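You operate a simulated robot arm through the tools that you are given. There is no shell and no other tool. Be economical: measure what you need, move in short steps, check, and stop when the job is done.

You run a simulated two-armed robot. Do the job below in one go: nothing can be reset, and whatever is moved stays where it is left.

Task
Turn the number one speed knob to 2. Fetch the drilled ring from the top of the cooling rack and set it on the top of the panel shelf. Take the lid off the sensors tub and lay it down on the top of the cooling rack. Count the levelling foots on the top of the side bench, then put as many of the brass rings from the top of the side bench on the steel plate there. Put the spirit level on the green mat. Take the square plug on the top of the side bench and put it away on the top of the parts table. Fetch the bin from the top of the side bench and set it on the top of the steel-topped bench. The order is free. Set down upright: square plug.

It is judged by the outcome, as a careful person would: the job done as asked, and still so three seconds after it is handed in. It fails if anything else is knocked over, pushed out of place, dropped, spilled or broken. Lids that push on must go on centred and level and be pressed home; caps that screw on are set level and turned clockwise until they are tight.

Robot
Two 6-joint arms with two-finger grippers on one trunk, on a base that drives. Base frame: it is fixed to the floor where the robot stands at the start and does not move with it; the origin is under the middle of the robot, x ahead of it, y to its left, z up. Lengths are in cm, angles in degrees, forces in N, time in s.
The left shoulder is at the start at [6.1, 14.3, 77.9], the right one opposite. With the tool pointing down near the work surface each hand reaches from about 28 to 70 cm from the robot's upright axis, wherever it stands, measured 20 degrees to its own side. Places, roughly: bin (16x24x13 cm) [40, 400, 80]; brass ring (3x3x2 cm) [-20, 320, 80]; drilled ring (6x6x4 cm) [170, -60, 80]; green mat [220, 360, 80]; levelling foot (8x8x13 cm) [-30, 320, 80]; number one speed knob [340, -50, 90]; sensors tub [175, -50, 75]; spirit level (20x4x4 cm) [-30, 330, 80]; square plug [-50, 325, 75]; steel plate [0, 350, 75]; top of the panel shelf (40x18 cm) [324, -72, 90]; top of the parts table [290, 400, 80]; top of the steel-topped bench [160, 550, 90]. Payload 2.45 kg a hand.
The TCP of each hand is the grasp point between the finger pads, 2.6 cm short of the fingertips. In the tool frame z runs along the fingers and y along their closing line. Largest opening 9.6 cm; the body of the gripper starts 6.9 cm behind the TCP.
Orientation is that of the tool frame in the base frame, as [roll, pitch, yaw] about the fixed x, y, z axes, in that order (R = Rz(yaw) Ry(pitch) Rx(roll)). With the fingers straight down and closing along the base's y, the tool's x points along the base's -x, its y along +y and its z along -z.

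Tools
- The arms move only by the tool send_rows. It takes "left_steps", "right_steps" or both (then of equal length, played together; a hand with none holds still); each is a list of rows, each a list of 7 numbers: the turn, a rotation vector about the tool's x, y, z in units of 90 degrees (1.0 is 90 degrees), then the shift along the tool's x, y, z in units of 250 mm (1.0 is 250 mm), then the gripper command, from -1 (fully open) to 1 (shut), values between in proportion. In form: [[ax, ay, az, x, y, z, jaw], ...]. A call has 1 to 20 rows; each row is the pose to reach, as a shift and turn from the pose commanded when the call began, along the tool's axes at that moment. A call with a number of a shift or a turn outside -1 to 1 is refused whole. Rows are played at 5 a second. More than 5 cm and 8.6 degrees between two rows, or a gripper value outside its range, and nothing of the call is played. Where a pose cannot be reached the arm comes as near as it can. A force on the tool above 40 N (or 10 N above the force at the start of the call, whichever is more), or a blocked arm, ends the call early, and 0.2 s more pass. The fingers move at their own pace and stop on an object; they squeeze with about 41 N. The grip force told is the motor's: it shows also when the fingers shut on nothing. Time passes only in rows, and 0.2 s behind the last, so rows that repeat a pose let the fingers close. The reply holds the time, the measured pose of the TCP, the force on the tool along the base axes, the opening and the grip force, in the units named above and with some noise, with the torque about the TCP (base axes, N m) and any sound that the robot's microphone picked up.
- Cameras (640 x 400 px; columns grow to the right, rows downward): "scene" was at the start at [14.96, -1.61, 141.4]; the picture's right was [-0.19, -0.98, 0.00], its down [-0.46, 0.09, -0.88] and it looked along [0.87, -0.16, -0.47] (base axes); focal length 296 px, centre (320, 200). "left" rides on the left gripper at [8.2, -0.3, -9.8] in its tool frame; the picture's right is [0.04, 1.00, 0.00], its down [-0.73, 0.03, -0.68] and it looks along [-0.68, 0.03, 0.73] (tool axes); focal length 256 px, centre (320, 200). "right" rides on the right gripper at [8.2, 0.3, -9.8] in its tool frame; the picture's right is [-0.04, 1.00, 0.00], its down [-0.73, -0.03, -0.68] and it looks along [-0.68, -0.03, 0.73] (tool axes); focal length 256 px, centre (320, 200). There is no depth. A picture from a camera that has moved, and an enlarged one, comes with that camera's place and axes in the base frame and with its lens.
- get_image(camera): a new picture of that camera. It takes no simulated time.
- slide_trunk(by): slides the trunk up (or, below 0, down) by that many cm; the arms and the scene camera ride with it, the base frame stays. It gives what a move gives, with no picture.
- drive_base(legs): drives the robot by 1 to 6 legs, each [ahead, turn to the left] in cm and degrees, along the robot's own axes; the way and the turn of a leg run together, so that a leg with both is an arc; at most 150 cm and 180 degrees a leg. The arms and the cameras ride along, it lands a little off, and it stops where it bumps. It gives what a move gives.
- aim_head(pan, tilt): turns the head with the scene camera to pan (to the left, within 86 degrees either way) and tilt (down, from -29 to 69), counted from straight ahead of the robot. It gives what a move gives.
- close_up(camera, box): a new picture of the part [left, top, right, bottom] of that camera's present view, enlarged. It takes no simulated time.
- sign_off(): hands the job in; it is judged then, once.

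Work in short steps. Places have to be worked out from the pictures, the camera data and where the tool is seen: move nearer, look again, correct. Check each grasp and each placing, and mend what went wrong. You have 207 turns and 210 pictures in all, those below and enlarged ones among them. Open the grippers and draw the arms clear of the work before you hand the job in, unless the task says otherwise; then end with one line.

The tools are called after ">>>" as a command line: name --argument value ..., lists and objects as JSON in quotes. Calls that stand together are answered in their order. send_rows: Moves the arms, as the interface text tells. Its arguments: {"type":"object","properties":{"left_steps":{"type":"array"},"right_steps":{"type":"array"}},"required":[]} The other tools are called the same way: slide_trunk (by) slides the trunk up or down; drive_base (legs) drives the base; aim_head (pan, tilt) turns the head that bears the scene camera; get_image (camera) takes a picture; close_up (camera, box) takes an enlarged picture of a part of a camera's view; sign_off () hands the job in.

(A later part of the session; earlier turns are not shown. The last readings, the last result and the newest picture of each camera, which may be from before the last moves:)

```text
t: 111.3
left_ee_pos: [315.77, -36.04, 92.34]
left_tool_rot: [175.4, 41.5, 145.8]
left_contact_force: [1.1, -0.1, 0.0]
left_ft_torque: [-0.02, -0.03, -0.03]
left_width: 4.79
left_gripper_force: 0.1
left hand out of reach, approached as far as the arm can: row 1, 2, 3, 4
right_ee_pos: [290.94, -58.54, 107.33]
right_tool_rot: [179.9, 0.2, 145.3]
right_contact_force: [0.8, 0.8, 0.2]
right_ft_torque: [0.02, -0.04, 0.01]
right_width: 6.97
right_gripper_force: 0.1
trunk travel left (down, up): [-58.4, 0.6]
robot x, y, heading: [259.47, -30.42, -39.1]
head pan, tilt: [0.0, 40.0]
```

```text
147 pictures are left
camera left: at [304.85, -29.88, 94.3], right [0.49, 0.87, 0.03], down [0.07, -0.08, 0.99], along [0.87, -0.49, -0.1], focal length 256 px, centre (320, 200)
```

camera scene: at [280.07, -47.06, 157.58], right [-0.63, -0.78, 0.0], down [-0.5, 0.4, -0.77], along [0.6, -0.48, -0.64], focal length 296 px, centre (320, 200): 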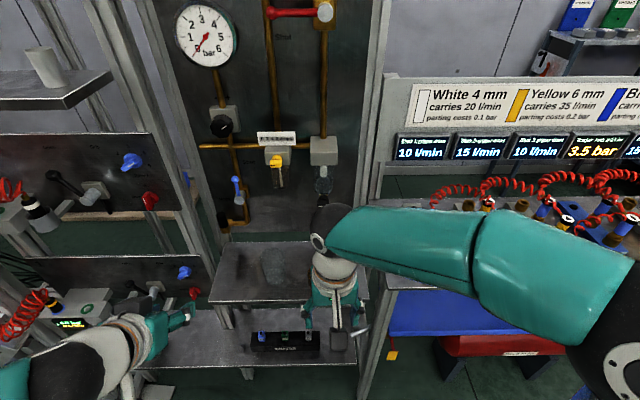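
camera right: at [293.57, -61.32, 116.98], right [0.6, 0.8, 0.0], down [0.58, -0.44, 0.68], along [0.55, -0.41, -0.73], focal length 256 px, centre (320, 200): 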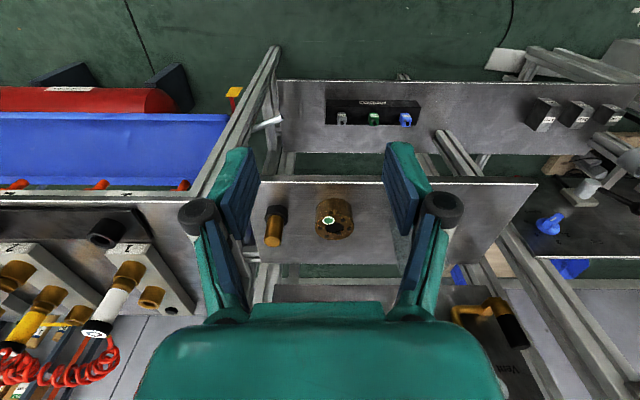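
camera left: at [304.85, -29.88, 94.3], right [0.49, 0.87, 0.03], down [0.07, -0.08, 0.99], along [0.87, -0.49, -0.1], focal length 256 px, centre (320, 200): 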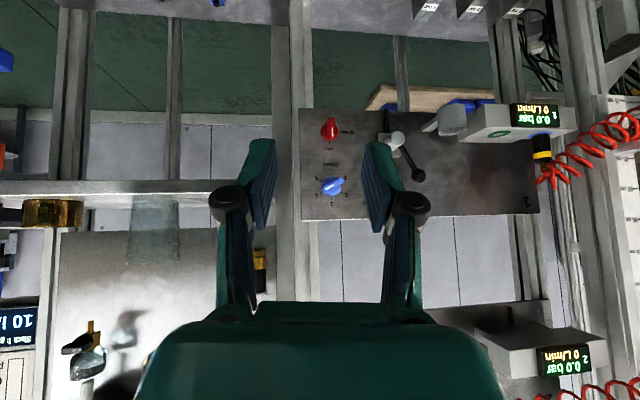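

Nearly head-on now; enlarge the knob.

>>> close_up --camera "left" --box '[295, 110, 375, 210]'

```text
4.00 times, centred on (335, 160) of left
camera zoom: at [304.85, -29.88, 94.3], right [0.49, 0.87, 0.03], down [0.07, -0.08, 0.99], along [0.87, -0.49, -0.1], focal length 1024 px, centre (260, 360)
```

zoom: 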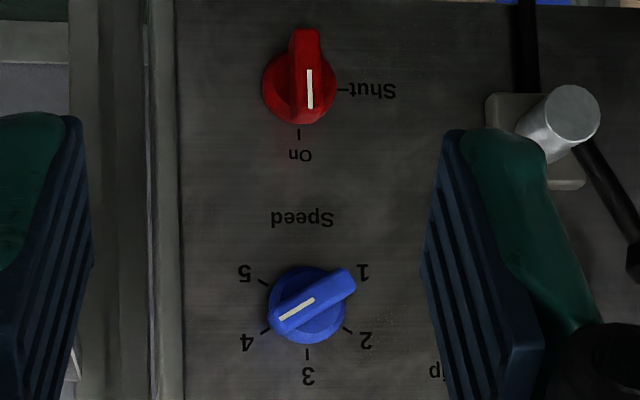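

The white line marks the pointer (red knob's line points to "On"), so the knob stands at 4; it must go 120° counterclockwise to 2. I move the left hand forward and level it toward the panel.

>>> send_rows --left_steps '[[0.006, -0.066, 0, -0.06, 0.03, 0.08, 0], [0.012, -0.132, 0, -0.12, 0.06, 0.16, 0], [0.018, -0.198, 0, -0.18, 0.09, 0.24, 0], [0.025, -0.264, 0, -0.24, 0.12, 0.32, 0], [0.03, -0.33, 0, -0.3, 0.15, 0.4, 0], [0.037, -0.396, 0, -0.36, 0.18, 0.48, 0], [0.043, -0.462, 0, -0.4, 0.21, 0.55, 0], [0.05, -0.53, 0, -0.43, 0.26, 0.61, 0], [0.05, -0.53, 0, -0.43, 0.26, 0.61, 0]]'

>>> get_image --camera "left"

>>> get_image --camera "scene"

```text
t: 113.3
left_ee_pos: [324.5, -58.76, 98.28]
left_tool_rot: [175.7, 86.5, 149.8]
left_contact_force: [-0.7, -0.5, 1.4]
left_ft_torque: [0.0, 0.02, -0.03]
left_width: 4.8
left_gripper_force: 0.1
left hand out of reach, approached as far as the arm can: row 1, 2, 3, 4, 5, 6, 7, 8, 9
right_ee_pos: [290.94, -58.59, 107.18]
right_tool_rot: [179.9, 0.4, 145.3]
right_contact_force: [0.6, 0.2, -0.2]
right_ft_torque: [-0.02, -0.03, -0.01]
right_width: 6.96
right_gripper_force: 0.0
trunk travel left (down, up): [-58.4, 0.6]
robot x, y, heading: [259.81, -30.76, -38.7]
head pan, tilt: [0.0, 40.0]
```

```text
145 pictures are left
camera left: at [315.12, -54.52, 90.7], right [0.44, 0.9, -0.04], down [-0.56, 0.3, 0.77], along [0.71, -0.32, 0.63], focal length 256 px, centre (320, 200)
```

left: 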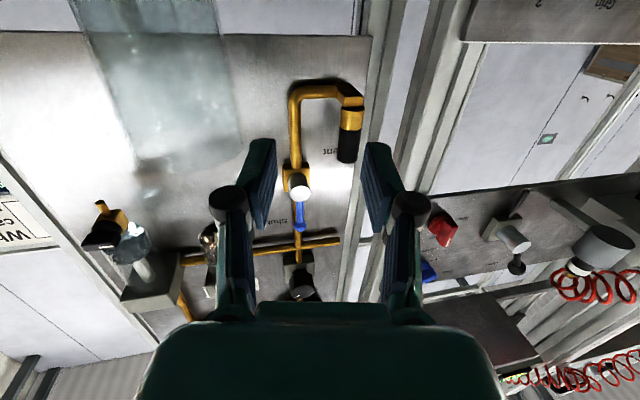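

```text
144 pictures are left
camera scene: at [270.77, -39.47, 157.57], right [-0.63, -0.78, 0.0], down [-0.5, 0.4, -0.77], along [0.6, -0.48, -0.64], focal length 296 px, centre (320, 200)
```

scene: 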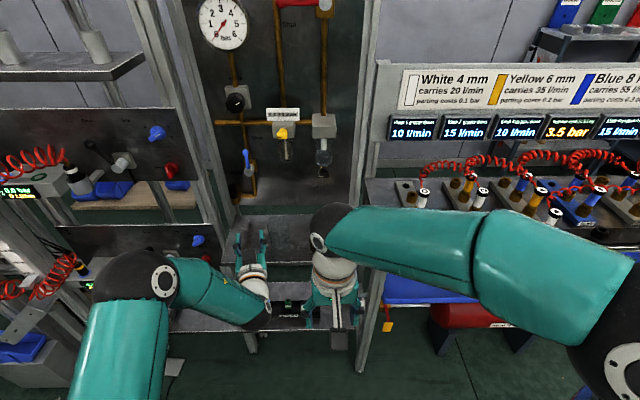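

The hand ended over the shelf instead: too far left for this arm posture. I pull it straight back, then turn the base left so that the knob lies ahead of the left shoulder.

>>> send_rows --left_steps '[[0, 0, 0, 0, 0, -0.15, 0], [0, 0, 0, 0, 0, -0.3, 0], [0, 0, 0, 0, 0, -0.45, 0], [0, 0, 0, 0, 0, -0.6, 0], [0, 0, 0, 0, 0, -0.6, 0]]'

>>> get_image --camera "scene"

```text
t: 114.5
left_ee_pos: [310.94, -52.5, 98.58]
left_tool_rot: [175.8, 86.5, 149.8]
left_contact_force: [-0.7, 0.0, 0.6]
left_ft_torque: [0.0, -0.05, 0.01]
left_width: 4.81
left_gripper_force: 0.0
right_ee_pos: [290.97, -58.57, 107.15]
right_tool_rot: [180.0, 0.3, 145.3]
right_contact_force: [0.6, 0.8, -0.2]
right_ft_torque: [0.0, -0.04, 0.02]
right_width: 6.96
right_gripper_force: 0.0
trunk travel left (down, up): [-58.4, 0.6]
robot x, y, heading: [259.16, -30.44, -38.7]
head pan, tilt: [0.0, 40.0]
```

```text
143 pictures are left
camera scene: at [270.85, -39.54, 157.55], right [-0.63, -0.78, 0.0], down [-0.5, 0.4, -0.77], along [0.6, -0.48, -0.64], focal length 296 px, centre (320, 200)
```

scene: 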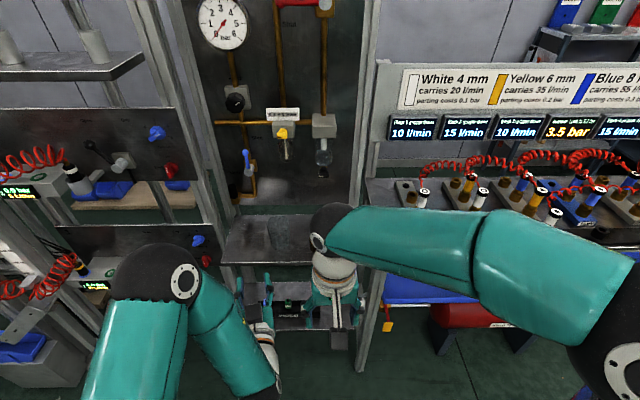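

I shift the base about 20 cm to its left (turn, drive, turn back).

>>> drive_base --legs '[[0, 45], [0, 45], [20, 0], [0, -45], [0, -45]]'

>>> get_image --camera "scene"

>>> get_image --camera "left"

```text
t: 118.0
left_ee_pos: [308.14, -2.68, 98.68]
left_tool_rot: [177.2, 86.1, -155.9]
left_contact_force: [-0.6, 1.6, -0.3]
left_ft_torque: [0.02, 0.02, -0.04]
left_width: 4.79
left_gripper_force: 0.0
right_ee_pos: [300.97, -22.28, 107.28]
right_tool_rot: [180.0, 0.1, -161.9]
right_contact_force: [-0.4, 1.0, -0.2]
right_ft_torque: [-0.08, -0.03, 0.01]
right_width: 6.96
right_gripper_force: 0.1
trunk travel left (down, up): [-58.4, 0.6]
robot x, y, heading: [260.44, -34.24, 14.5]
head pan, tilt: [0.0, 40.0]
stopped in leg 2: the robot was blocked; the commanded pose is now the measured one
```

```text
142 pictures are left
camera scene: at [274.38, -30.19, 157.55], right [0.25, -0.97, 0.0], down [-0.62, -0.16, -0.77], along [0.74, 0.19, -0.64], focal length 296 px, centre (320, 200)
```

scene: 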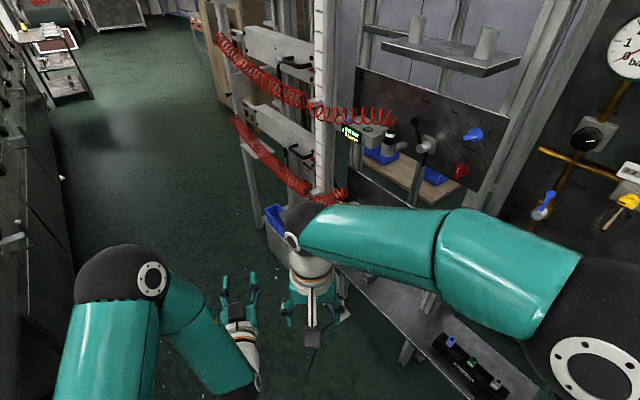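

```text
141 pictures are left
camera left: at [299.11, -7.55, 91.19], right [-0.45, 0.89, -0.04], down [-0.57, -0.26, 0.78], along [0.68, 0.37, 0.63], focal length 256 px, centre (320, 200)
```

left: 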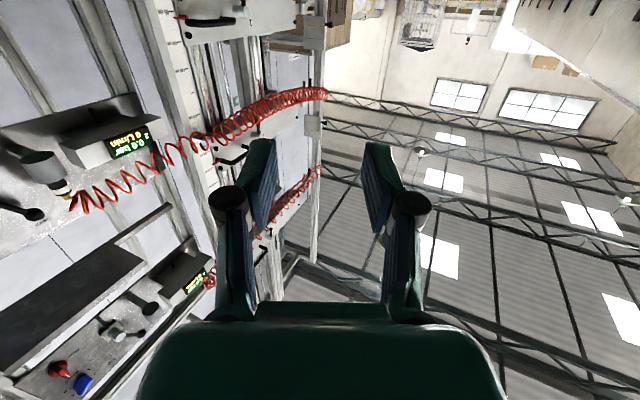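

Blocked: the right elbow seems to be over the panel shelf. I turn back right and check that nothing there was moved.

>>> drive_base --legs '[[0, -25]]'

>>> aim_head --pan -30 --tilt 40

>>> get_image --camera "scene"

```text
t: 119.8
left_ee_pos: [317.36, -25.79, 98.65]
left_tool_rot: [175.1, 86.3, 177.2]
left_contact_force: [-0.6, -0.4, -0.2]
left_ft_torque: [-0.01, -0.01, 0.01]
left_width: 4.8
left_gripper_force: 0.1
right_ee_pos: [302.56, -40.56, 107.29]
right_tool_rot: [179.8, 0.3, 173.6]
right_contact_force: [-0.1, 0.4, 0.9]
right_ft_torque: [-0.02, 0.0, 0.0]
right_width: 6.94
right_gripper_force: 0.1
trunk travel left (down, up): [-58.4, 0.6]
robot x, y, heading: [261.13, -32.65, -10.2]
head pan, tilt: [0.0, 40.0]
```

```text
t: 120.8
left_ee_pos: [317.1, -25.88, 98.66]
left_tool_rot: [174.9, 86.3, 177.0]
left_contact_force: [1.2, 0.8, -0.1]
left_ft_torque: [-0.03, 0.0, -0.01]
left_width: 4.79
left_gripper_force: 0.0
right_ee_pos: [302.59, -40.52, 107.3]
right_tool_rot: [179.8, 0.3, 173.6]
right_contact_force: [-0.4, -0.5, 0.4]
right_ft_torque: [0.0, 0.01, 0.02]
right_width: 6.94
right_gripper_force: 0.0
trunk travel left (down, up): [-58.4, 0.6]
robot x, y, heading: [260.81, -32.09, -9.9]
head pan, tilt: [-30.0, 40.0]
```

```text
140 pictures are left
camera scene: at [273.4, -39.01, 157.56], right [-0.64, -0.77, 0.0], down [-0.49, 0.41, -0.77], along [0.59, -0.49, -0.64], focal length 296 px, centre (320, 200)
```

scene: 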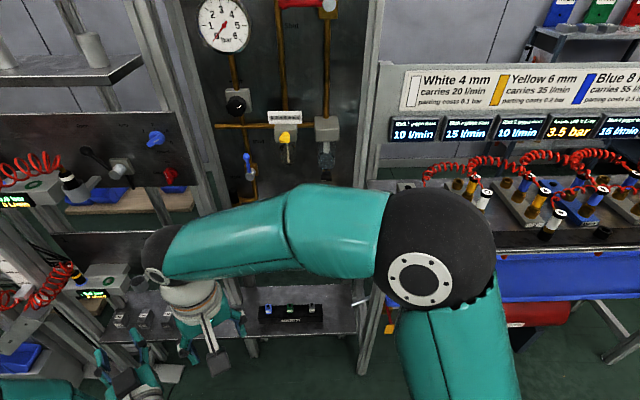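

I draw the right arm back and to its own side, then look at the shelf.

>>> send_rows --right_steps '[[0, 0, 0, 0.1, -0.1, -0.05, -0.45], [0, 0, 0, 0.2, -0.2, -0.1, -0.45], [0, 0, 0, 0.3, -0.32, -0.2, -0.45], [0, 0, 0, 0.36, -0.46, -0.3, -0.45], [0, 0, 0, 0.38, -0.6, -0.4, -0.45], [0, 0, 0, 0.4, -0.75, -0.5, -0.45], [0, 0, 0, 0.4, -0.75, -0.5, -0.45]]'

>>> get_image --camera "scene"

```text
t: 122.4
left_ee_pos: [317.36, -25.68, 98.76]
left_tool_rot: [175.4, 86.3, 177.5]
left_contact_force: [-0.3, 0.3, 0.2]
left_ft_torque: [0.0, 0.0, 0.0]
left_width: 4.81
left_gripper_force: 0.0
right_ee_pos: [290.2, -58.19, 119.75]
right_tool_rot: [179.8, 0.2, 173.6]
right_contact_force: [-0.2, 0.7, -0.2]
right_ft_torque: [-0.03, 0.01, -0.01]
right_width: 6.97
right_gripper_force: 0.0
trunk travel left (down, up): [-58.4, 0.6]
robot x, y, heading: [260.75, -32.48, -9.9]
head pan, tilt: [-30.0, 40.0]
```

```text
139 pictures are left
camera scene: at [273.45, -38.91, 157.56], right [-0.64, -0.77, 0.0], down [-0.49, 0.41, -0.77], along [0.59, -0.49, -0.64], focal length 296 px, centre (320, 200)
```

scene: 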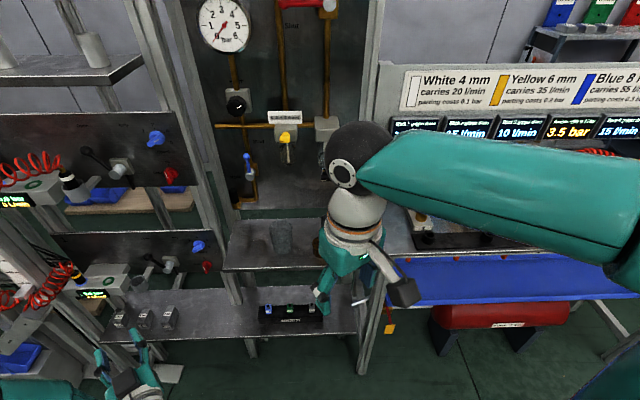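

The shelf is intact (beaker and ring stand). The knob now lies about straight ahead; I turn the left tool 40° right and bring it to a pre-grasp point.

>>> send_rows --left_steps '[[0.06, 0, 0, 0.05, -0.08, 0.07, 0], [0.12, 0, 0, 0.1, -0.16, 0.14, 0], [0.18, 0, 0, 0.15, -0.24, 0.21, 0], [0.24, 0, 0, 0.2, -0.32, 0.28, 0], [0.3, 0, 0, 0.25, -0.4, 0.35, 0], [0.36, 0, 0, 0.31, -0.48, 0.42, 0], [0.42, 0, 0, 0.37, -0.55, 0.48, 0], [0.444, 0, 0, 0.41, -0.62, 0.52, 0], [0.444, 0, 0, 0.41, -0.62, 0.52, 0]]'

>>> get_image --camera "left"

>>> get_image --camera "scene"

```text
t: 124.4
left_ee_pos: [320.33, -52.85, 95.54]
left_tool_rot: [-168.1, 83.8, 167.4]
left_contact_force: [-0.3, -0.9, -0.4]
left_ft_torque: [-0.02, 0.03, -0.02]
left_width: 4.82
left_gripper_force: 0.0
left hand out of reach, approached as far as the arm can: row 1, 2, 3, 4, 5, 6, 7, 8, 9
right_ee_pos: [290.21, -58.04, 119.74]
right_tool_rot: [180.0, 0.3, 173.6]
right_contact_force: [0.1, 0.0, -0.5]
right_ft_torque: [-0.01, 0.01, 0.01]
right_width: 6.98
right_gripper_force: 0.2
trunk travel left (down, up): [-58.4, 0.6]
robot x, y, heading: [260.59, -32.54, -9.6]
head pan, tilt: [-30.0, 40.0]
```

```text
138 pictures are left
camera left: at [310.51, -48.87, 88.62], right [0.41, 0.91, -0.06], down [-0.52, 0.29, 0.8], along [0.75, -0.3, 0.6], focal length 256 px, centre (320, 200)
```

left: 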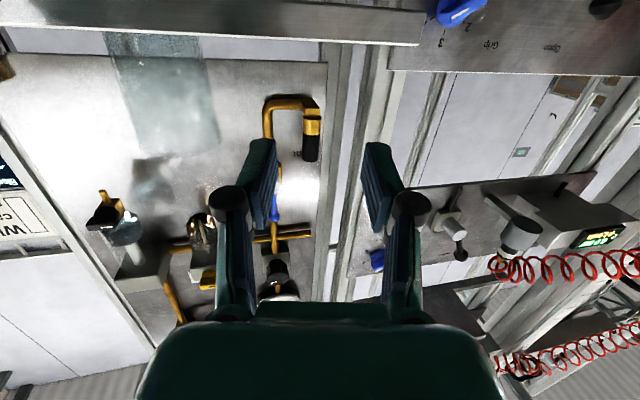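

```text
137 pictures are left
camera scene: at [273.35, -38.82, 157.57], right [-0.64, -0.77, 0.0], down [-0.49, 0.41, -0.77], along [0.59, -0.49, -0.64], focal length 296 px, centre (320, 200)
```

scene: 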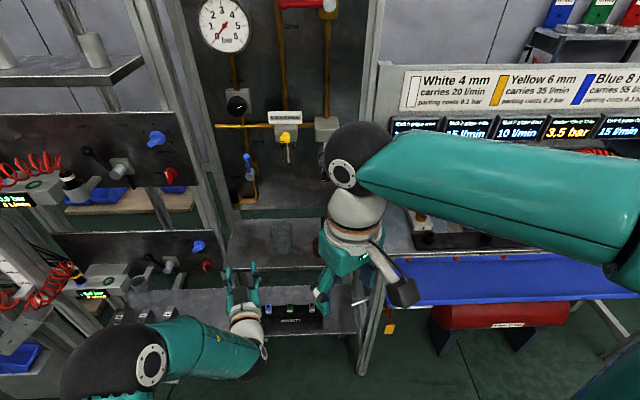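

Reach/posture of the left arm is still poor (too folded). I pull the hand back and reposition the base farther out, squarely before the knob.

>>> send_rows --left_steps '[[0, 0, 0, 0, 0, -0.15, 0], [0, 0, 0, 0, 0, -0.3, 0], [0, 0, 0, 0, 0, -0.45, 0], [0, 0, 0, 0, 0, -0.5, 0]]'

>>> drive_base --legs '[[0, 30], [0, 30], [0, 27], [15, 0]]'

>>> aim_head --pan 20 --tilt 50

>>> get_image --camera "scene"

```text
t: 125.4
left_ee_pos: [309.42, -47.82, 97.32]
left_tool_rot: [-168.3, 83.8, 167.0]
left_contact_force: [-0.2, 0.3, -0.9]
left_ft_torque: [-0.03, 0.0, 0.02]
left_width: 4.8
left_gripper_force: 0.1
right_ee_pos: [290.24, -58.13, 119.76]
right_tool_rot: [179.9, 0.2, 173.6]
right_contact_force: [0.1, 0.2, -0.3]
right_ft_torque: [-0.02, -0.02, -0.02]
right_width: 6.93
right_gripper_force: 0.1
trunk travel left (down, up): [-58.4, 0.6]
robot x, y, heading: [261.05, -32.96, -10.3]
head pan, tilt: [-30.0, 40.0]
```

```text
t: 130.1
left_ee_pos: [287.92, 10.31, 97.61]
left_tool_rot: [-167.3, 83.8, -115.8]
left_contact_force: [-1.4, 0.4, -0.3]
left_ft_torque: [-0.05, -0.03, -0.06]
left_width: 4.8
left_gripper_force: 0.0
right_ee_pos: [292.93, -10.48, 119.73]
right_tool_rot: [-179.9, 0.2, -111.0]
right_contact_force: [-0.2, -0.2, 0.2]
right_ft_torque: [-0.03, -0.04, -0.01]
right_width: 6.97
right_gripper_force: 0.1
trunk travel left (down, up): [-58.4, 0.6]
robot x, y, heading: [265.24, -34.99, 65.6]
head pan, tilt: [-30.0, 40.0]
stopped in leg 3: the robot was blocked; the commanded pose is now the measured one
```

```text
t: 131.3
left_ee_pos: [288.15, 10.13, 97.59]
left_tool_rot: [-169.0, 83.6, -117.7]
left_contact_force: [0.4, 0.2, -0.8]
left_ft_torque: [0.04, 0.02, -0.02]
left_width: 4.81
left_gripper_force: 0.0
right_ee_pos: [293.22, -10.84, 119.72]
right_tool_rot: [179.9, 0.4, -111.1]
right_contact_force: [0.4, 0.0, -0.2]
right_ft_torque: [-0.01, -0.01, 0.01]
right_width: 6.95
right_gripper_force: 0.1
trunk travel left (down, up): [-58.4, 0.6]
robot x, y, heading: [264.83, -34.69, 65.7]
head pan, tilt: [20.0, 50.0]
```

```text
136 pictures are left
camera scene: at [268.12, -21.47, 156.15], right [1.0, -0.08, 0.0], down [-0.06, -0.76, -0.64], along [0.05, 0.64, -0.77], focal length 296 px, centre (320, 200)
```

scene: 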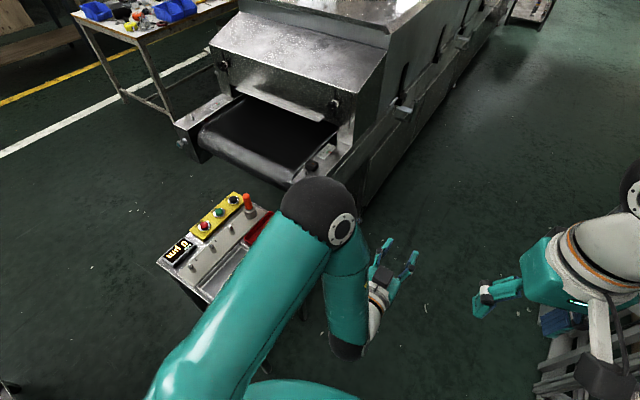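

The left upper arm is over the control stand; I turn back to the right in small steps.

>>> drive_base --legs '[[0, -25], [0, -25], [0, -25], [0, -25]]'

>>> aim_head --pan 10 --tilt 40

>>> get_image --camera "scene"

```text
t: 135.8
left_ee_pos: [315.07, -43.48, 97.65]
left_tool_rot: [-170.2, 83.7, 168.7]
left_contact_force: [0.4, -0.3, -1.0]
left_ft_torque: [0.03, -0.01, 0.04]
left_width: 4.8
left_gripper_force: 0.0
right_ee_pos: [296.67, -54.5, 119.76]
right_tool_rot: [179.7, 0.2, 176.3]
right_contact_force: [-0.5, -1.4, 0.0]
right_ft_torque: [0.02, 0.02, 0.0]
right_width: 6.97
right_gripper_force: 0.1
trunk travel left (down, up): [-58.4, 0.6]
robot x, y, heading: [266.1, -29.99, -8.5]
head pan, tilt: [20.0, 50.0]
stopped in leg 3: the robot was blocked; the commanded pose is now the measured one
```

```text
t: 136.5
left_ee_pos: [314.95, -43.29, 97.61]
left_tool_rot: [-169.2, 83.7, 169.6]
left_contact_force: [-0.4, 0.1, -0.1]
left_ft_torque: [0.0, -0.01, -0.01]
left_width: 4.79
left_gripper_force: 0.1
right_ee_pos: [296.54, -54.31, 119.85]
right_tool_rot: [179.9, 0.4, 176.4]
right_contact_force: [-1.3, 0.6, 0.6]
right_ft_torque: [-0.01, 0.0, 0.02]
right_width: 6.94
right_gripper_force: 0.1
trunk travel left (down, up): [-58.4, 0.6]
robot x, y, heading: [265.52, -29.88, -8.3]
head pan, tilt: [10.0, 40.0]
```

```text
135 pictures are left
camera scene: at [280.08, -30.89, 157.56], right [0.03, -1.0, 0.0], down [-0.64, -0.02, -0.77], along [0.77, 0.02, -0.64], focal length 296 px, centre (320, 200)
```

scene: 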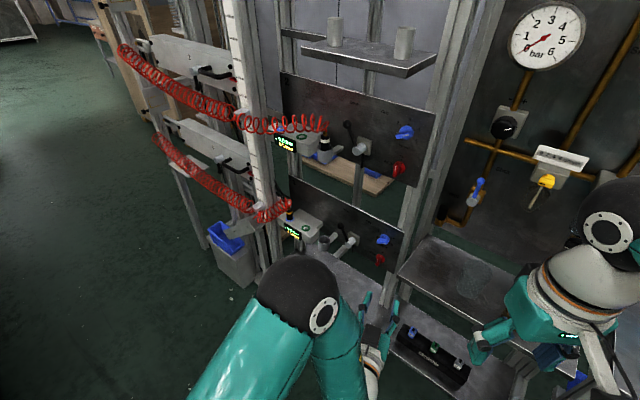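

The pattern of drift suggests the base's rear is rubbing the rack corner behind. I go forward 8 cm before turning on.

>>> drive_base --legs '[[8, 0], [0, -15], [0, -14]]'

>>> get_image --camera "scene"

```text
t: 139.5
left_ee_pos: [311.59, -66.45, 97.67]
left_tool_rot: [-167.8, 83.6, 143.2]
left_contact_force: [0.0, 0.4, -1.1]
left_ft_torque: [-0.01, -0.02, -0.03]
left_width: 4.79
left_gripper_force: 0.0
right_ee_pos: [289.17, -67.63, 119.93]
right_tool_rot: [179.9, 0.2, 147.3]
right_contact_force: [-0.4, -0.4, 0.1]
right_ft_torque: [-0.02, 0.02, -0.02]
right_width: 6.95
right_gripper_force: 0.0
trunk travel left (down, up): [-58.4, 0.6]
robot x, y, heading: [274.94, -30.03, -37.4]
head pan, tilt: [10.0, 40.0]
```

```text
134 pictures are left
camera scene: at [287.17, -37.55, 157.58], right [-0.46, -0.89, 0.0], down [-0.57, 0.3, -0.77], along [0.68, -0.35, -0.64], focal length 296 px, centre (320, 200)
```

scene: 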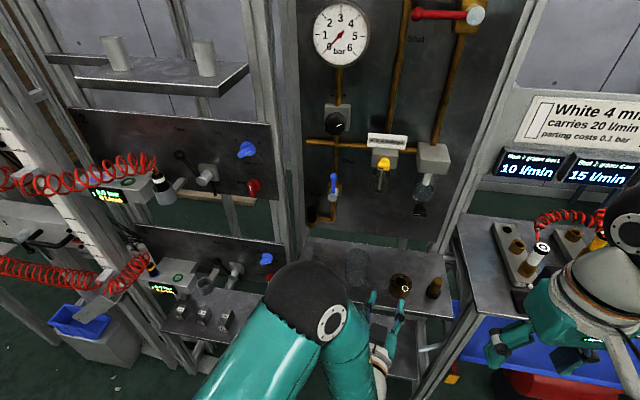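

All upright on the shelf. I try to shift the left hand to the left in this posture and see how far it goes.

>>> send_rows --left_steps '[[0, 0, 0, 0, 0, -0.15, 0], [0, 0, 0, 0, 0, -0.3, 0], [-0.03, 0, 0, 0, 0.15, -0.3, 0], [-0.06, 0, 0, 0, 0.3, -0.3, 0], [-0.09, 0, 0, 0, 0.45, -0.25, 0], [-0.12, 0, 0, 0, 0.6, -0.2, 0], [-0.12, 0, 0, 0, 0.75, -0.15, 0], [-0.12, 0, 0, 0, 0.9, -0.15, 0], [-0.12, 0, 0, 0, 0.9, -0.15, 0]]'

>>> get_image --camera "left"

>>> get_image --camera "scene"

```text
t: 141.5
left_ee_pos: [321.26, -52.74, 98.84]
left_tool_rot: [-179.1, 83.5, 143.1]
left_contact_force: [-0.5, -0.6, 0.4]
left_ft_torque: [-0.01, 0.01, 0.01]
left_width: 4.82
left_gripper_force: 0.0
left hand out of reach, approached as far as the arm can: row 2, 3, 4, 7, 8, 9
right_ee_pos: [289.14, -67.68, 119.97]
right_tool_rot: [179.9, 0.3, 147.4]
right_contact_force: [-0.1, 0.4, -0.9]
right_ft_torque: [0.0, -0.02, 0.02]
right_width: 6.96
right_gripper_force: 0.0
trunk travel left (down, up): [-58.4, 0.6]
robot x, y, heading: [274.97, -30.13, -37.7]
head pan, tilt: [10.0, 40.0]
```

```text
133 pictures are left
camera left: at [312.59, -46.5, 91.92], right [0.61, 0.79, -0.04], down [-0.45, 0.39, 0.81], along [0.65, -0.47, 0.59], focal length 256 px, centre (320, 200)
```

left: 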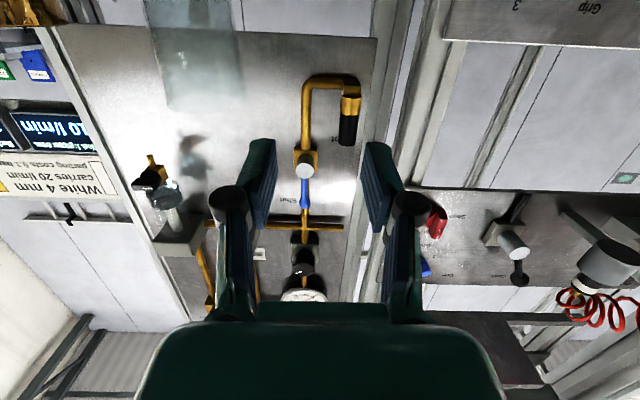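

```text
132 pictures are left
camera scene: at [287.16, -37.58, 157.56], right [-0.46, -0.89, 0.0], down [-0.57, 0.3, -0.77], along [0.68, -0.35, -0.64], focal length 296 px, centre (320, 200)
```

scene: 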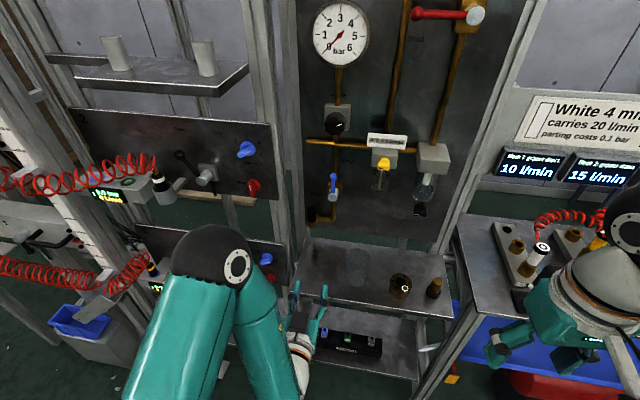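

The tool is now level and squarely aimed; the arm is only too folded. Lowering the trunk makes the shoulder–wrist distance longer, so I slide down 20 and move the hand up-left.

>>> slide_trunk --by -22

>>> send_rows --left_steps '[[0, 0, 0, -0.12, 0.1, 0, 0], [0, 0, 0, -0.24, 0.2, 0, 0], [0, 0, 0, -0.36, 0.3, 0.0, 0], [0, 0, 0, -0.42, 0.42, 0.03, 0], [0, 0, 0, -0.44, 0.54, 0.06, 0], [0, 0, 0, -0.44, 0.65, 0.1, 0], [0, 0, 0, -0.44, 0.65, 0.1, 0]]'

>>> get_image --camera "left"

>>> get_image --camera "scene"

```text
t: 143.8
left_ee_pos: [321.22, -52.75, 76.79]
left_tool_rot: [-178.8, 83.5, 143.4]
left_contact_force: [-0.3, 0.1, -0.4]
left_ft_torque: [0.0, -0.01, 0.02]
left_width: 4.82
left_gripper_force: 0.0
right_ee_pos: [289.24, -67.56, 98.02]
right_tool_rot: [179.9, 0.2, 147.5]
right_contact_force: [0.7, 1.0, -0.8]
right_ft_torque: [0.03, 0.03, -0.01]
right_width: 6.98
right_gripper_force: 0.1
trunk travel left (down, up): [-36.4, 22.6]
robot x, y, heading: [274.83, -29.78, -37.3]
head pan, tilt: [10.0, 40.0]
```

```text
t: 145.4
left_ee_pos: [326.29, -49.67, 91.33]
left_tool_rot: [-179.2, 83.2, 143.3]
left_contact_force: [-0.4, 0.4, 0.3]
left_ft_torque: [-0.01, -0.02, 0.0]
left_width: 4.8
left_gripper_force: 0.1
left hand out of reach, approached as far as the arm can: row 1, 2, 3, 4, 5, 6, 7
right_ee_pos: [289.05, -67.64, 97.97]
right_tool_rot: [179.8, 0.3, 147.3]
right_contact_force: [-0.2, -0.1, 0.2]
right_ft_torque: [0.01, -0.02, -0.01]
right_width: 6.95
right_gripper_force: 0.1
trunk travel left (down, up): [-36.4, 22.6]
robot x, y, heading: [275.04, -30.23, -37.6]
head pan, tilt: [10.0, 40.0]
```

```text
131 pictures are left
camera left: at [317.63, -43.5, 84.47], right [0.6, 0.8, -0.04], down [-0.45, 0.38, 0.81], along [0.66, -0.47, 0.59], focal length 256 px, centre (320, 200)
```

left: 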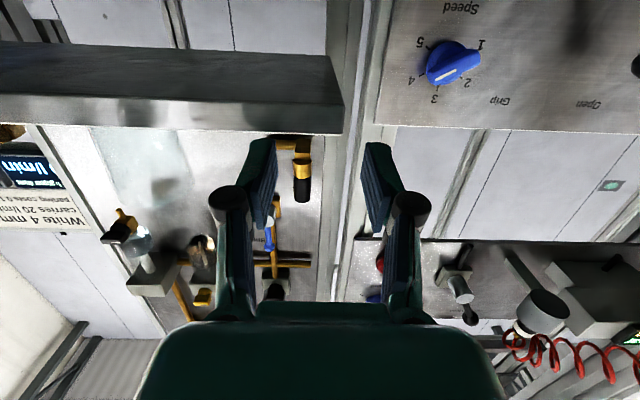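

```text
130 pictures are left
camera scene: at [287.23, -37.53, 135.56], right [-0.46, -0.89, 0.0], down [-0.57, 0.3, -0.77], along [0.68, -0.35, -0.64], focal length 296 px, centre (320, 200)
```

scene: 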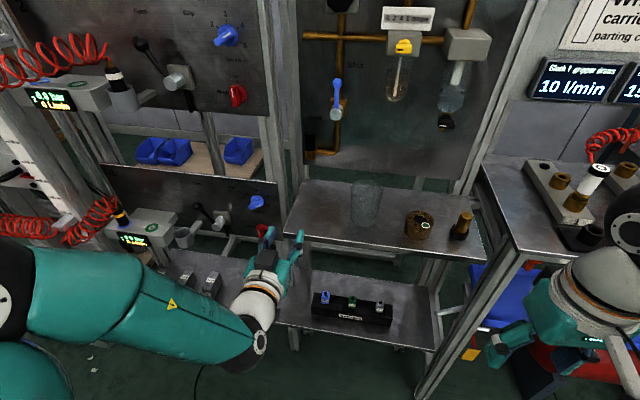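

Better: knob at ≈(342,-48.6,87.6), hand 10.5 cm too far right. I lower the trunk 16 more and continue left/up.

>>> slide_trunk --by -18

>>> send_rows --left_steps '[[0, 0, 0, -0.12, 0.05, -0.05, 0], [0, 0, 0, -0.24, 0.1, -0.1, 0], [0, 0, 0, -0.36, 0.15, -0.1, 0], [0, 0, 0, -0.48, 0.2, -0.1, 0], [0, 0, 0, -0.55, 0.26, -0.08, 0], [0, 0, 0, -0.57, 0.34, -0.06, 0], [0, 0, 0, -0.57, 0.42, -0.04, 0], [0, 0, 0, -0.57, 0.42, -0.04, 0]]'

>>> get_image --camera "left"

```text
t: 147.4
left_ee_pos: [326.22, -49.8, 73.39]
left_tool_rot: [-179.3, 83.3, 143.3]
left_contact_force: [0.0, -1.0, -0.2]
left_ft_torque: [0.02, 0.0, 0.0]
left_width: 4.82
left_gripper_force: 0.1
right_ee_pos: [289.08, -67.46, 79.88]
right_tool_rot: [179.9, 0.3, 147.4]
right_contact_force: [0.6, 0.4, -0.1]
right_ft_torque: [-0.01, -0.01, 0.0]
right_width: 6.97
right_gripper_force: 0.0
trunk travel left (down, up): [-18.4, 40.6]
robot x, y, heading: [274.55, -30.15, -37.4]
head pan, tilt: [10.0, 40.0]
```

```text
t: 149.2
left_ee_pos: [332.61, -42.72, 88.41]
left_tool_rot: [-179.7, 83.1, 143.3]
left_contact_force: [-0.5, 0.1, 0.4]
left_ft_torque: [0.02, 0.01, 0.0]
left_width: 4.83
left_gripper_force: 0.1
left hand out of reach, approached as far as the arm can: row 7, 8
right_ee_pos: [289.13, -67.45, 79.92]
right_tool_rot: [179.9, 0.3, 147.5]
right_contact_force: [-0.2, 0.1, 0.9]
right_ft_torque: [0.03, -0.01, -0.02]
right_width: 6.98
right_gripper_force: 0.0
trunk travel left (down, up): [-18.4, 40.6]
robot x, y, heading: [275.11, -29.71, -37.6]
head pan, tilt: [10.0, 40.0]
```

```text
129 pictures are left
camera left: at [323.83, -36.51, 81.56], right [0.6, 0.8, -0.04], down [-0.45, 0.38, 0.81], along [0.66, -0.47, 0.58], focal length 256 px, centre (320, 200)
```

left: 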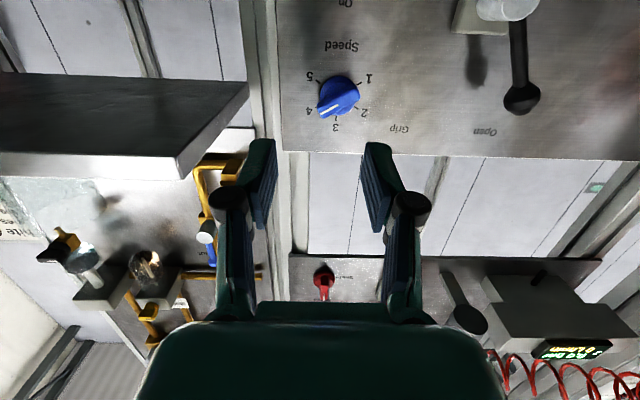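

Now well placed. I level the tool and roll it 60° clockwise so the fingers straddle the fin, then check.

>>> send_rows --left_steps '[[0, -0.01, 0.083, 0.01, 0.01, 0, 0], [0, -0.02, 0.166, 0.02, 0.02, 0, 0], [0, -0.03, 0.25, 0.03, 0.03, 0, 0], [0, -0.04, 0.333, 0.04, 0.04, 0, 0], [0, -0.05, 0.416, 0.05, 0.05, 0, 0], [0, -0.06, 0.5, 0.056, 0.056, 0, 0], [0, -0.07, 0.583, 0.056, 0.056, 0, 0], [0, -0.077, 0.66, 0.056, 0.056, 0, 0], [0, -0.077, 0.66, 0.056, 0.056, 0, 0]]'

>>> get_image --camera "left"

```text
t: 151.2
left_ee_pos: [329.15, -45.16, 90.71]
left_tool_rot: [91.4, 30.6, 50.5]
left_contact_force: [0.2, -0.2, -1.0]
left_ft_torque: [0.02, 0.01, -0.02]
left_width: 4.79
left_gripper_force: 0.0
left hand out of reach, approached as far as the arm can: row 1, 2, 3, 4, 5, 6, 7, 8, 9
right_ee_pos: [289.22, -67.58, 80.03]
right_tool_rot: [179.8, 0.3, 147.5]
right_contact_force: [0.3, 0.9, 0.8]
right_ft_torque: [0.01, -0.01, -0.01]
right_width: 6.96
right_gripper_force: 0.1
trunk travel left (down, up): [-18.4, 40.6]
robot x, y, heading: [275.05, -30.51, -37.5]
head pan, tilt: [10.0, 40.0]
```

```text
128 pictures are left
camera left: at [326.03, -33.52, 86.54], right [0.37, 0.4, 0.84], down [-0.91, -0.04, 0.41], along [0.2, -0.91, 0.35], focal length 256 px, centre (320, 200)
```

left: 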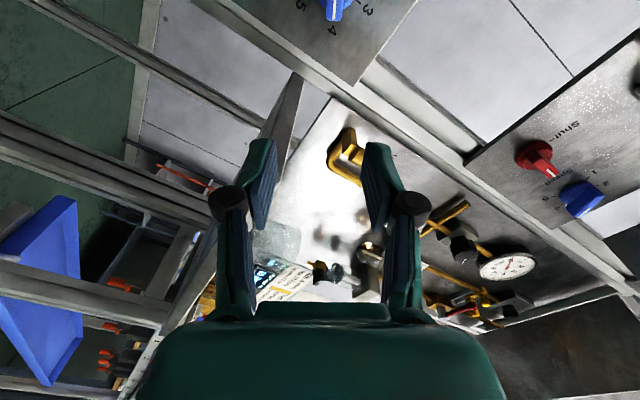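

Direction and roll are right; still 6 cm left and 3.7 cm down needed, i.e. +6.9 cm along tool x. I try that with some advance.

>>> send_rows --left_steps '[[0, 0, 0, 0.05, 0, 0.05, 0], [0, 0, 0, 0.1, 0, 0.1, 0], [0, 0, 0, 0.16, 0, 0.15, 0], [0, 0, 0, 0.22, 0, 0.18, 0], [0, 0, 0, 0.277, 0, 0.2, 0], [0, 0, 0, 0.277, 0, 0.2, 0]]'

>>> get_image --camera "left"

>>> get_image --camera "scene"

```text
t: 152.6
left_ee_pos: [332.09, -47.63, 90.86]
left_tool_rot: [91.7, 30.7, 51.2]
left_contact_force: [0.5, 0.1, -0.7]
left_ft_torque: [-0.01, 0.02, 0.01]
left_width: 4.82
left_gripper_force: 0.0
left hand out of reach, approached as far as the arm can: row 1, 2, 3, 4, 5, 6
right_ee_pos: [289.13, -67.61, 79.98]
right_tool_rot: [179.8, 0.3, 147.4]
right_contact_force: [0.5, -0.3, 0.1]
right_ft_torque: [-0.01, 0.01, 0.01]
right_width: 6.96
right_gripper_force: 0.0
trunk travel left (down, up): [-18.4, 40.6]
robot x, y, heading: [274.94, -29.55, -37.4]
head pan, tilt: [10.0, 40.0]
```

```text
127 pictures are left
camera left: at [328.92, -35.97, 86.78], right [0.37, 0.41, 0.84], down [-0.91, -0.05, 0.42], along [0.21, -0.91, 0.35], focal length 256 px, centre (320, 200)
```

left: 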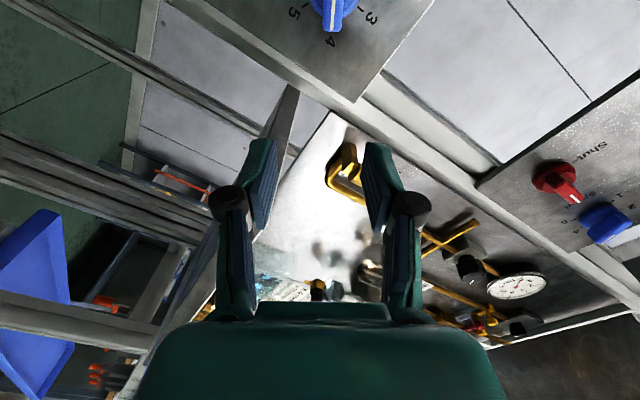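

```text
126 pictures are left
camera scene: at [287.18, -37.54, 117.56], right [-0.46, -0.89, 0.0], down [-0.57, 0.3, -0.77], along [0.68, -0.35, -0.64], focal length 296 px, centre (320, 200)
```

scene: 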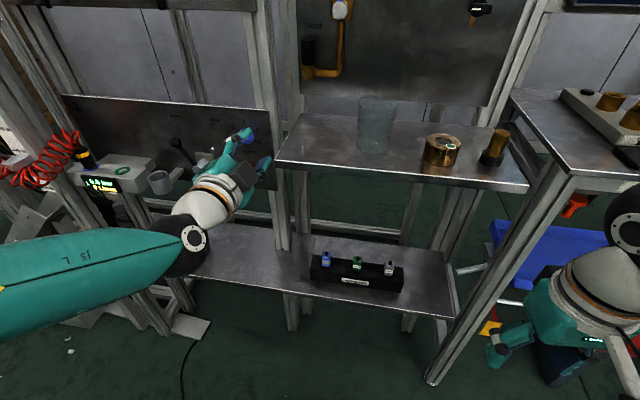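

Only the leftward reach is missing; a base turn of 8° left shifts the hand. I do that and look.

>>> drive_base --legs '[[0, 9]]'

>>> get_image --camera "left"

```text
t: 153.7
left_ee_pos: [334.05, -38.51, 91.0]
left_tool_rot: [92.0, 30.9, 60.5]
left_contact_force: [-0.7, 0.4, 0.1]
left_ft_torque: [0.04, -0.03, 0.01]
left_width: 4.78
left_gripper_force: 0.0
right_ee_pos: [294.88, -64.82, 79.91]
right_tool_rot: [179.9, 0.3, 156.3]
right_contact_force: [-0.5, 0.0, 0.5]
right_ft_torque: [0.0, -0.03, 0.02]
right_width: 7.0
right_gripper_force: 0.0
trunk travel left (down, up): [-18.4, 40.6]
robot x, y, heading: [274.59, -30.59, -28.4]
head pan, tilt: [10.0, 40.0]
```

```text
125 pictures are left
camera left: at [329.04, -27.56, 86.86], right [0.3, 0.46, 0.84], down [-0.89, -0.19, 0.42], along [0.35, -0.87, 0.35], focal length 256 px, centre (320, 200)
```

left: 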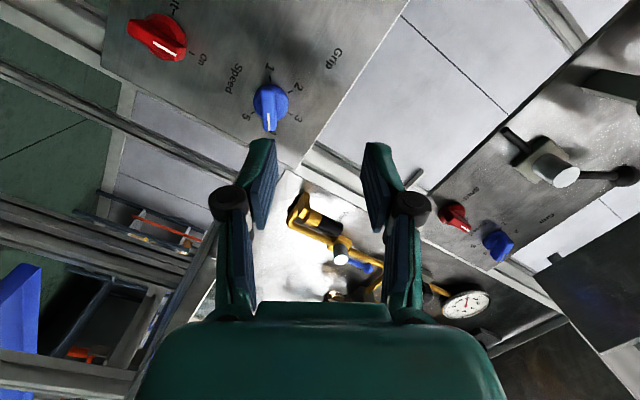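

Knob estimate ≈(342.2,-48,87.4). I correct the aim 8° right and move to 6 cm before it.

>>> send_rows --left_steps '[[0.011, -0.019, 0, -0.01, -0.05, 0.06, 0], [0.022, -0.038, 0, -0.02, -0.1, 0.12, 0], [0.034, -0.058, 0, -0.03, -0.14, 0.18, 0], [0.045, -0.077, 0, -0.042, -0.184, 0.23, 0], [0.045, -0.077, 0, -0.042, -0.184, 0.23, 0]]'

>>> get_image --camera "left"

```text
t: 154.9
left_ee_pos: [335.02, -47.19, 90.12]
left_tool_rot: [93.3, 31.0, 54.7]
left_contact_force: [1.0, -0.8, -0.2]
left_ft_torque: [0.0, -0.04, 0.0]
left_width: 4.8
left_gripper_force: 0.0
left hand out of reach, approached as far as the arm can: row 1, 2, 3, 4, 5
right_ee_pos: [294.86, -64.84, 79.98]
right_tool_rot: [179.9, 0.3, 156.4]
right_contact_force: [0.1, 0.4, -0.2]
right_ft_torque: [-0.02, 0.01, 0.0]
right_width: 6.96
right_gripper_force: 0.1
trunk travel left (down, up): [-18.4, 40.6]
robot x, y, heading: [274.45, -30.16, -28.6]
head pan, tilt: [10.0, 40.0]
```

```text
124 pictures are left
camera left: at [331.14, -35.72, 86.13], right [0.36, 0.41, 0.83], down [-0.9, -0.09, 0.43], along [0.26, -0.91, 0.34], focal length 256 px, centre (320, 200)
```

left: 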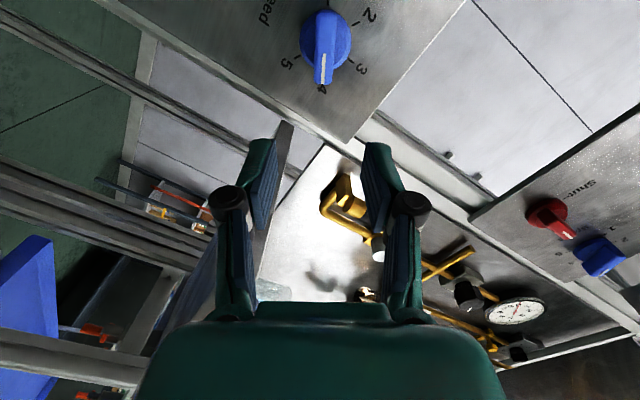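

Height seems the limiting direction; I lower the trunk 8 cm and then re-aim up and left.

>>> slide_trunk --by -8

>>> get_image --camera "left"

```text
t: 156.1
left_ee_pos: [334.97, -47.2, 81.97]
left_tool_rot: [93.1, 30.9, 54.6]
left_contact_force: [-0.2, -0.1, 0.1]
left_ft_torque: [0.02, 0.02, -0.01]
left_width: 4.78
left_gripper_force: 0.1
right_ee_pos: [294.81, -64.83, 71.98]
right_tool_rot: [179.8, 0.2, 156.4]
right_contact_force: [0.5, -0.2, 0.0]
right_ft_torque: [-0.01, 0.01, -0.03]
right_width: 6.96
right_gripper_force: 0.2
trunk travel left (down, up): [-10.4, 48.6]
robot x, y, heading: [274.71, -30.56, -28.7]
head pan, tilt: [10.0, 40.0]
```

```text
123 pictures are left
camera left: at [331.13, -35.69, 78.14], right [0.36, 0.41, 0.83], down [-0.9, -0.09, 0.43], along [0.26, -0.91, 0.34], focal length 256 px, centre (320, 200)
```

left: 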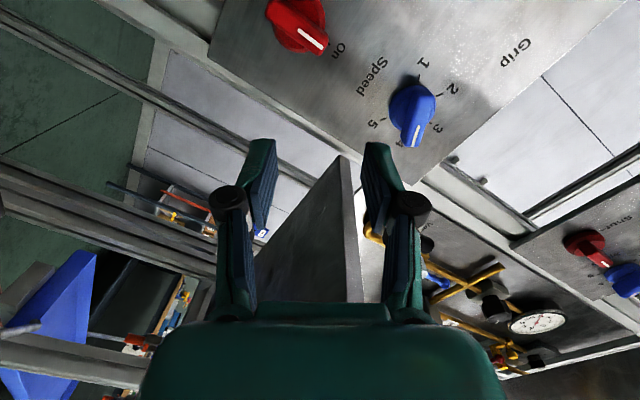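

Now I move up 6.2 cm along tool y and a bit left to the pre-grasp point.

>>> send_rows --left_steps '[[0, 0, 0, 0.015, 0.06, 0.0, 0], [0, 0, 0, 0.025, 0.12, 0.01, 0], [0, 0, 0, 0.033, 0.18, 0.03, 0], [0, 0, 0, 0.033, 0.248, 0.044, 0], [0, 0, 0, 0.033, 0.248, 0.044, 0]]'

>>> get_image --camera "left"

```text
t: 157.3
left_ee_pos: [338.39, -44.78, 86.95]
left_tool_rot: [93.4, 31.0, 55.1]
left_contact_force: [1.2, -0.4, -0.9]
left_ft_torque: [0.02, 0.02, 0.02]
left_width: 4.82
left_gripper_force: 0.1
right_ee_pos: [294.81, -64.95, 72.05]
right_tool_rot: [179.9, 0.3, 156.3]
right_contact_force: [-0.6, 0.3, 0.1]
right_ft_torque: [0.02, 0.0, 0.0]
right_width: 6.96
right_gripper_force: 0.2
trunk travel left (down, up): [-10.4, 48.6]
robot x, y, heading: [274.84, -30.32, -28.4]
head pan, tilt: [10.0, 40.0]
```

```text
122 pictures are left
camera left: at [334.45, -33.31, 83.01], right [0.36, 0.41, 0.84], down [-0.89, -0.1, 0.44], along [0.26, -0.91, 0.33], focal length 256 px, centre (320, 200)
```

left: 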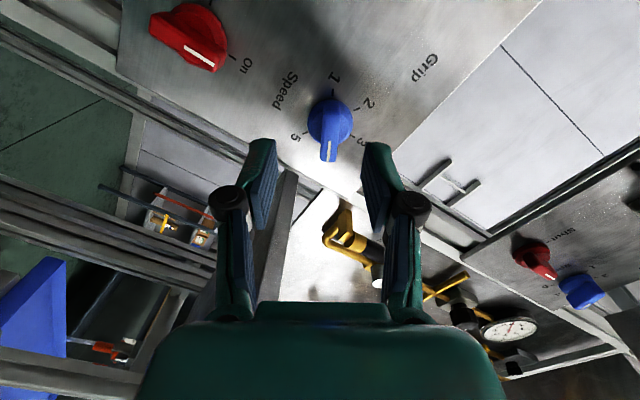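

Pose reached; fin aligned between the fingers, about 0.7 cm toward +y. I shift and advance 2.5 cm, then look again.

>>> send_rows --left_steps '[[0, 0, 0, 0, 0.014, 0.03, 0], [0, 0, 0, 0, 0.028, 0.06, 0], [0, 0, 0, 0, 0.028, 0.1, 0], [0, 0, 0, 0, 0.028, 0.1, 0]]'

>>> get_image --camera "left"

```text
t: 158.3
left_ee_pos: [340.72, -46.02, 87.4]
left_tool_rot: [93.3, 30.9, 54.9]
left_contact_force: [1.3, -0.4, 0.0]
left_ft_torque: [0.02, -0.01, 0.0]
left_width: 4.8
left_gripper_force: 0.0
right_ee_pos: [294.89, -64.79, 72.03]
right_tool_rot: [180.0, 0.3, 156.5]
right_contact_force: [-0.9, -1.1, -0.7]
right_ft_torque: [0.03, -0.01, -0.04]
right_width: 6.98
right_gripper_force: 0.1
trunk travel left (down, up): [-10.4, 48.6]
robot x, y, heading: [274.23, -30.61, -28.7]
head pan, tilt: [10.0, 40.0]
```

```text
121 pictures are left
camera left: at [336.74, -34.64, 83.48], right [0.36, 0.41, 0.84], down [-0.89, -0.1, 0.44], along [0.26, -0.91, 0.34], focal length 256 px, centre (320, 200)
```

left: 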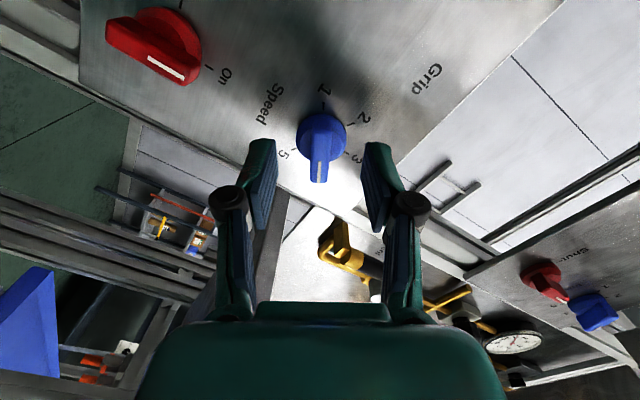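

Fin centre ≈3.9 cm ahead of the TCP, centred. Advance 2 cm more and close.

>>> send_rows --left_steps '[[0, 0, 0, 0, 0, 0.03, 0], [0, 0, 0, 0, 0, 0.06, 0], [0, 0, 0, 0, 0, 0.08, 0], [0, 0, 0, 0, 0, 0.08, 0.4], [0, 0, 0, 0, 0, 0.08, 0.8], [0, 0, 0, 0, 0, 0.08, 1], [0, 0, 0, 0, 0, 0.08, 1]]'

>>> get_image --camera "left"

```text
t: 159.9
left_ee_pos: [342.39, -47.34, 87.3]
left_tool_rot: [93.2, 31.0, 54.9]
left_contact_force: [1.3, -1.3, -0.1]
left_ft_torque: [-0.17, -0.23, 0.11]
left_width: 1.2
left_gripper_force: 38.6
right_ee_pos: [294.91, -64.9, 71.96]
right_tool_rot: [179.9, 0.3, 156.4]
right_contact_force: [-0.3, 0.2, -0.2]
right_ft_torque: [0.0, 0.03, -0.02]
right_width: 6.94
right_gripper_force: 0.0
trunk travel left (down, up): [-10.4, 48.6]
robot x, y, heading: [275.01, -30.39, -28.6]
head pan, tilt: [10.0, 40.0]
```

```text
120 pictures are left
camera left: at [338.41, -35.82, 83.41], right [0.36, 0.41, 0.83], down [-0.89, -0.1, 0.44], along [0.26, -0.91, 0.34], focal length 256 px, centre (320, 200)
```

left: 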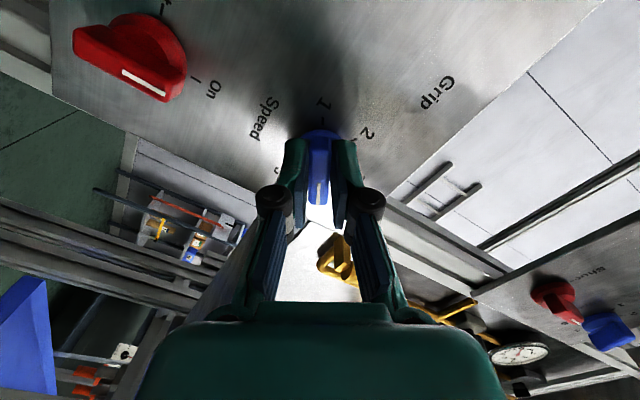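

Fin gripped (1.2 cm). I turn 60° counterclockwise first.

>>> send_rows --left_steps '[[0, 0, -0.07, 0, 0, 0, 1], [0, 0, -0.14, 0, 0, 0, 1], [0, 0, -0.21, 0, 0, 0, 1], [0, 0, -0.28, 0, 0, 0, 1], [0, 0, -0.35, 0, 0, 0, 1], [0, 0, -0.42, 0, 0, 0, 1], [0, 0, -0.5, 0, 0, 0, 1], [0, 0, -0.58, 0, 0, 0, 1], [0, 0, -0.667, 0, 0, 0, 1], [0, 0, -0.667, 0, 0, 0, 1]]'

>>> get_image --camera "left"

```text
t: 162.1
left_ee_pos: [341.94, -47.76, 87.07]
left_tool_rot: [-163.2, 86.6, 159.6]
left_contact_force: [-15.3, -17.8, -11.0]
left_ft_torque: [0.15, 0.05, -0.59]
left_width: 1.16
left_gripper_force: 38.7
right_ee_pos: [294.85, -65.03, 71.93]
right_tool_rot: [179.8, 0.3, 156.4]
right_contact_force: [-0.4, 0.1, -0.3]
right_ft_torque: [-0.02, 0.02, 0.03]
right_width: 6.96
right_gripper_force: 0.0
trunk travel left (down, up): [-10.4, 48.6]
robot x, y, heading: [274.29, -30.66, -28.5]
head pan, tilt: [10.0, 40.0]
```

```text
119 pictures are left
camera left: at [333.6, -41.83, 79.57], right [0.6, 0.8, -0.06], down [-0.48, 0.42, 0.77], along [0.64, -0.44, 0.63], focal length 256 px, centre (320, 200)
```

left: 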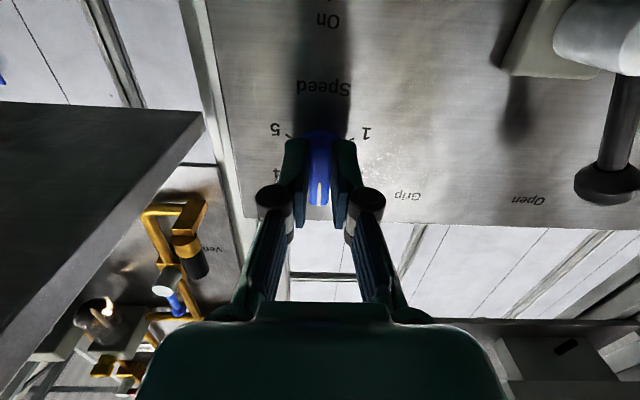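

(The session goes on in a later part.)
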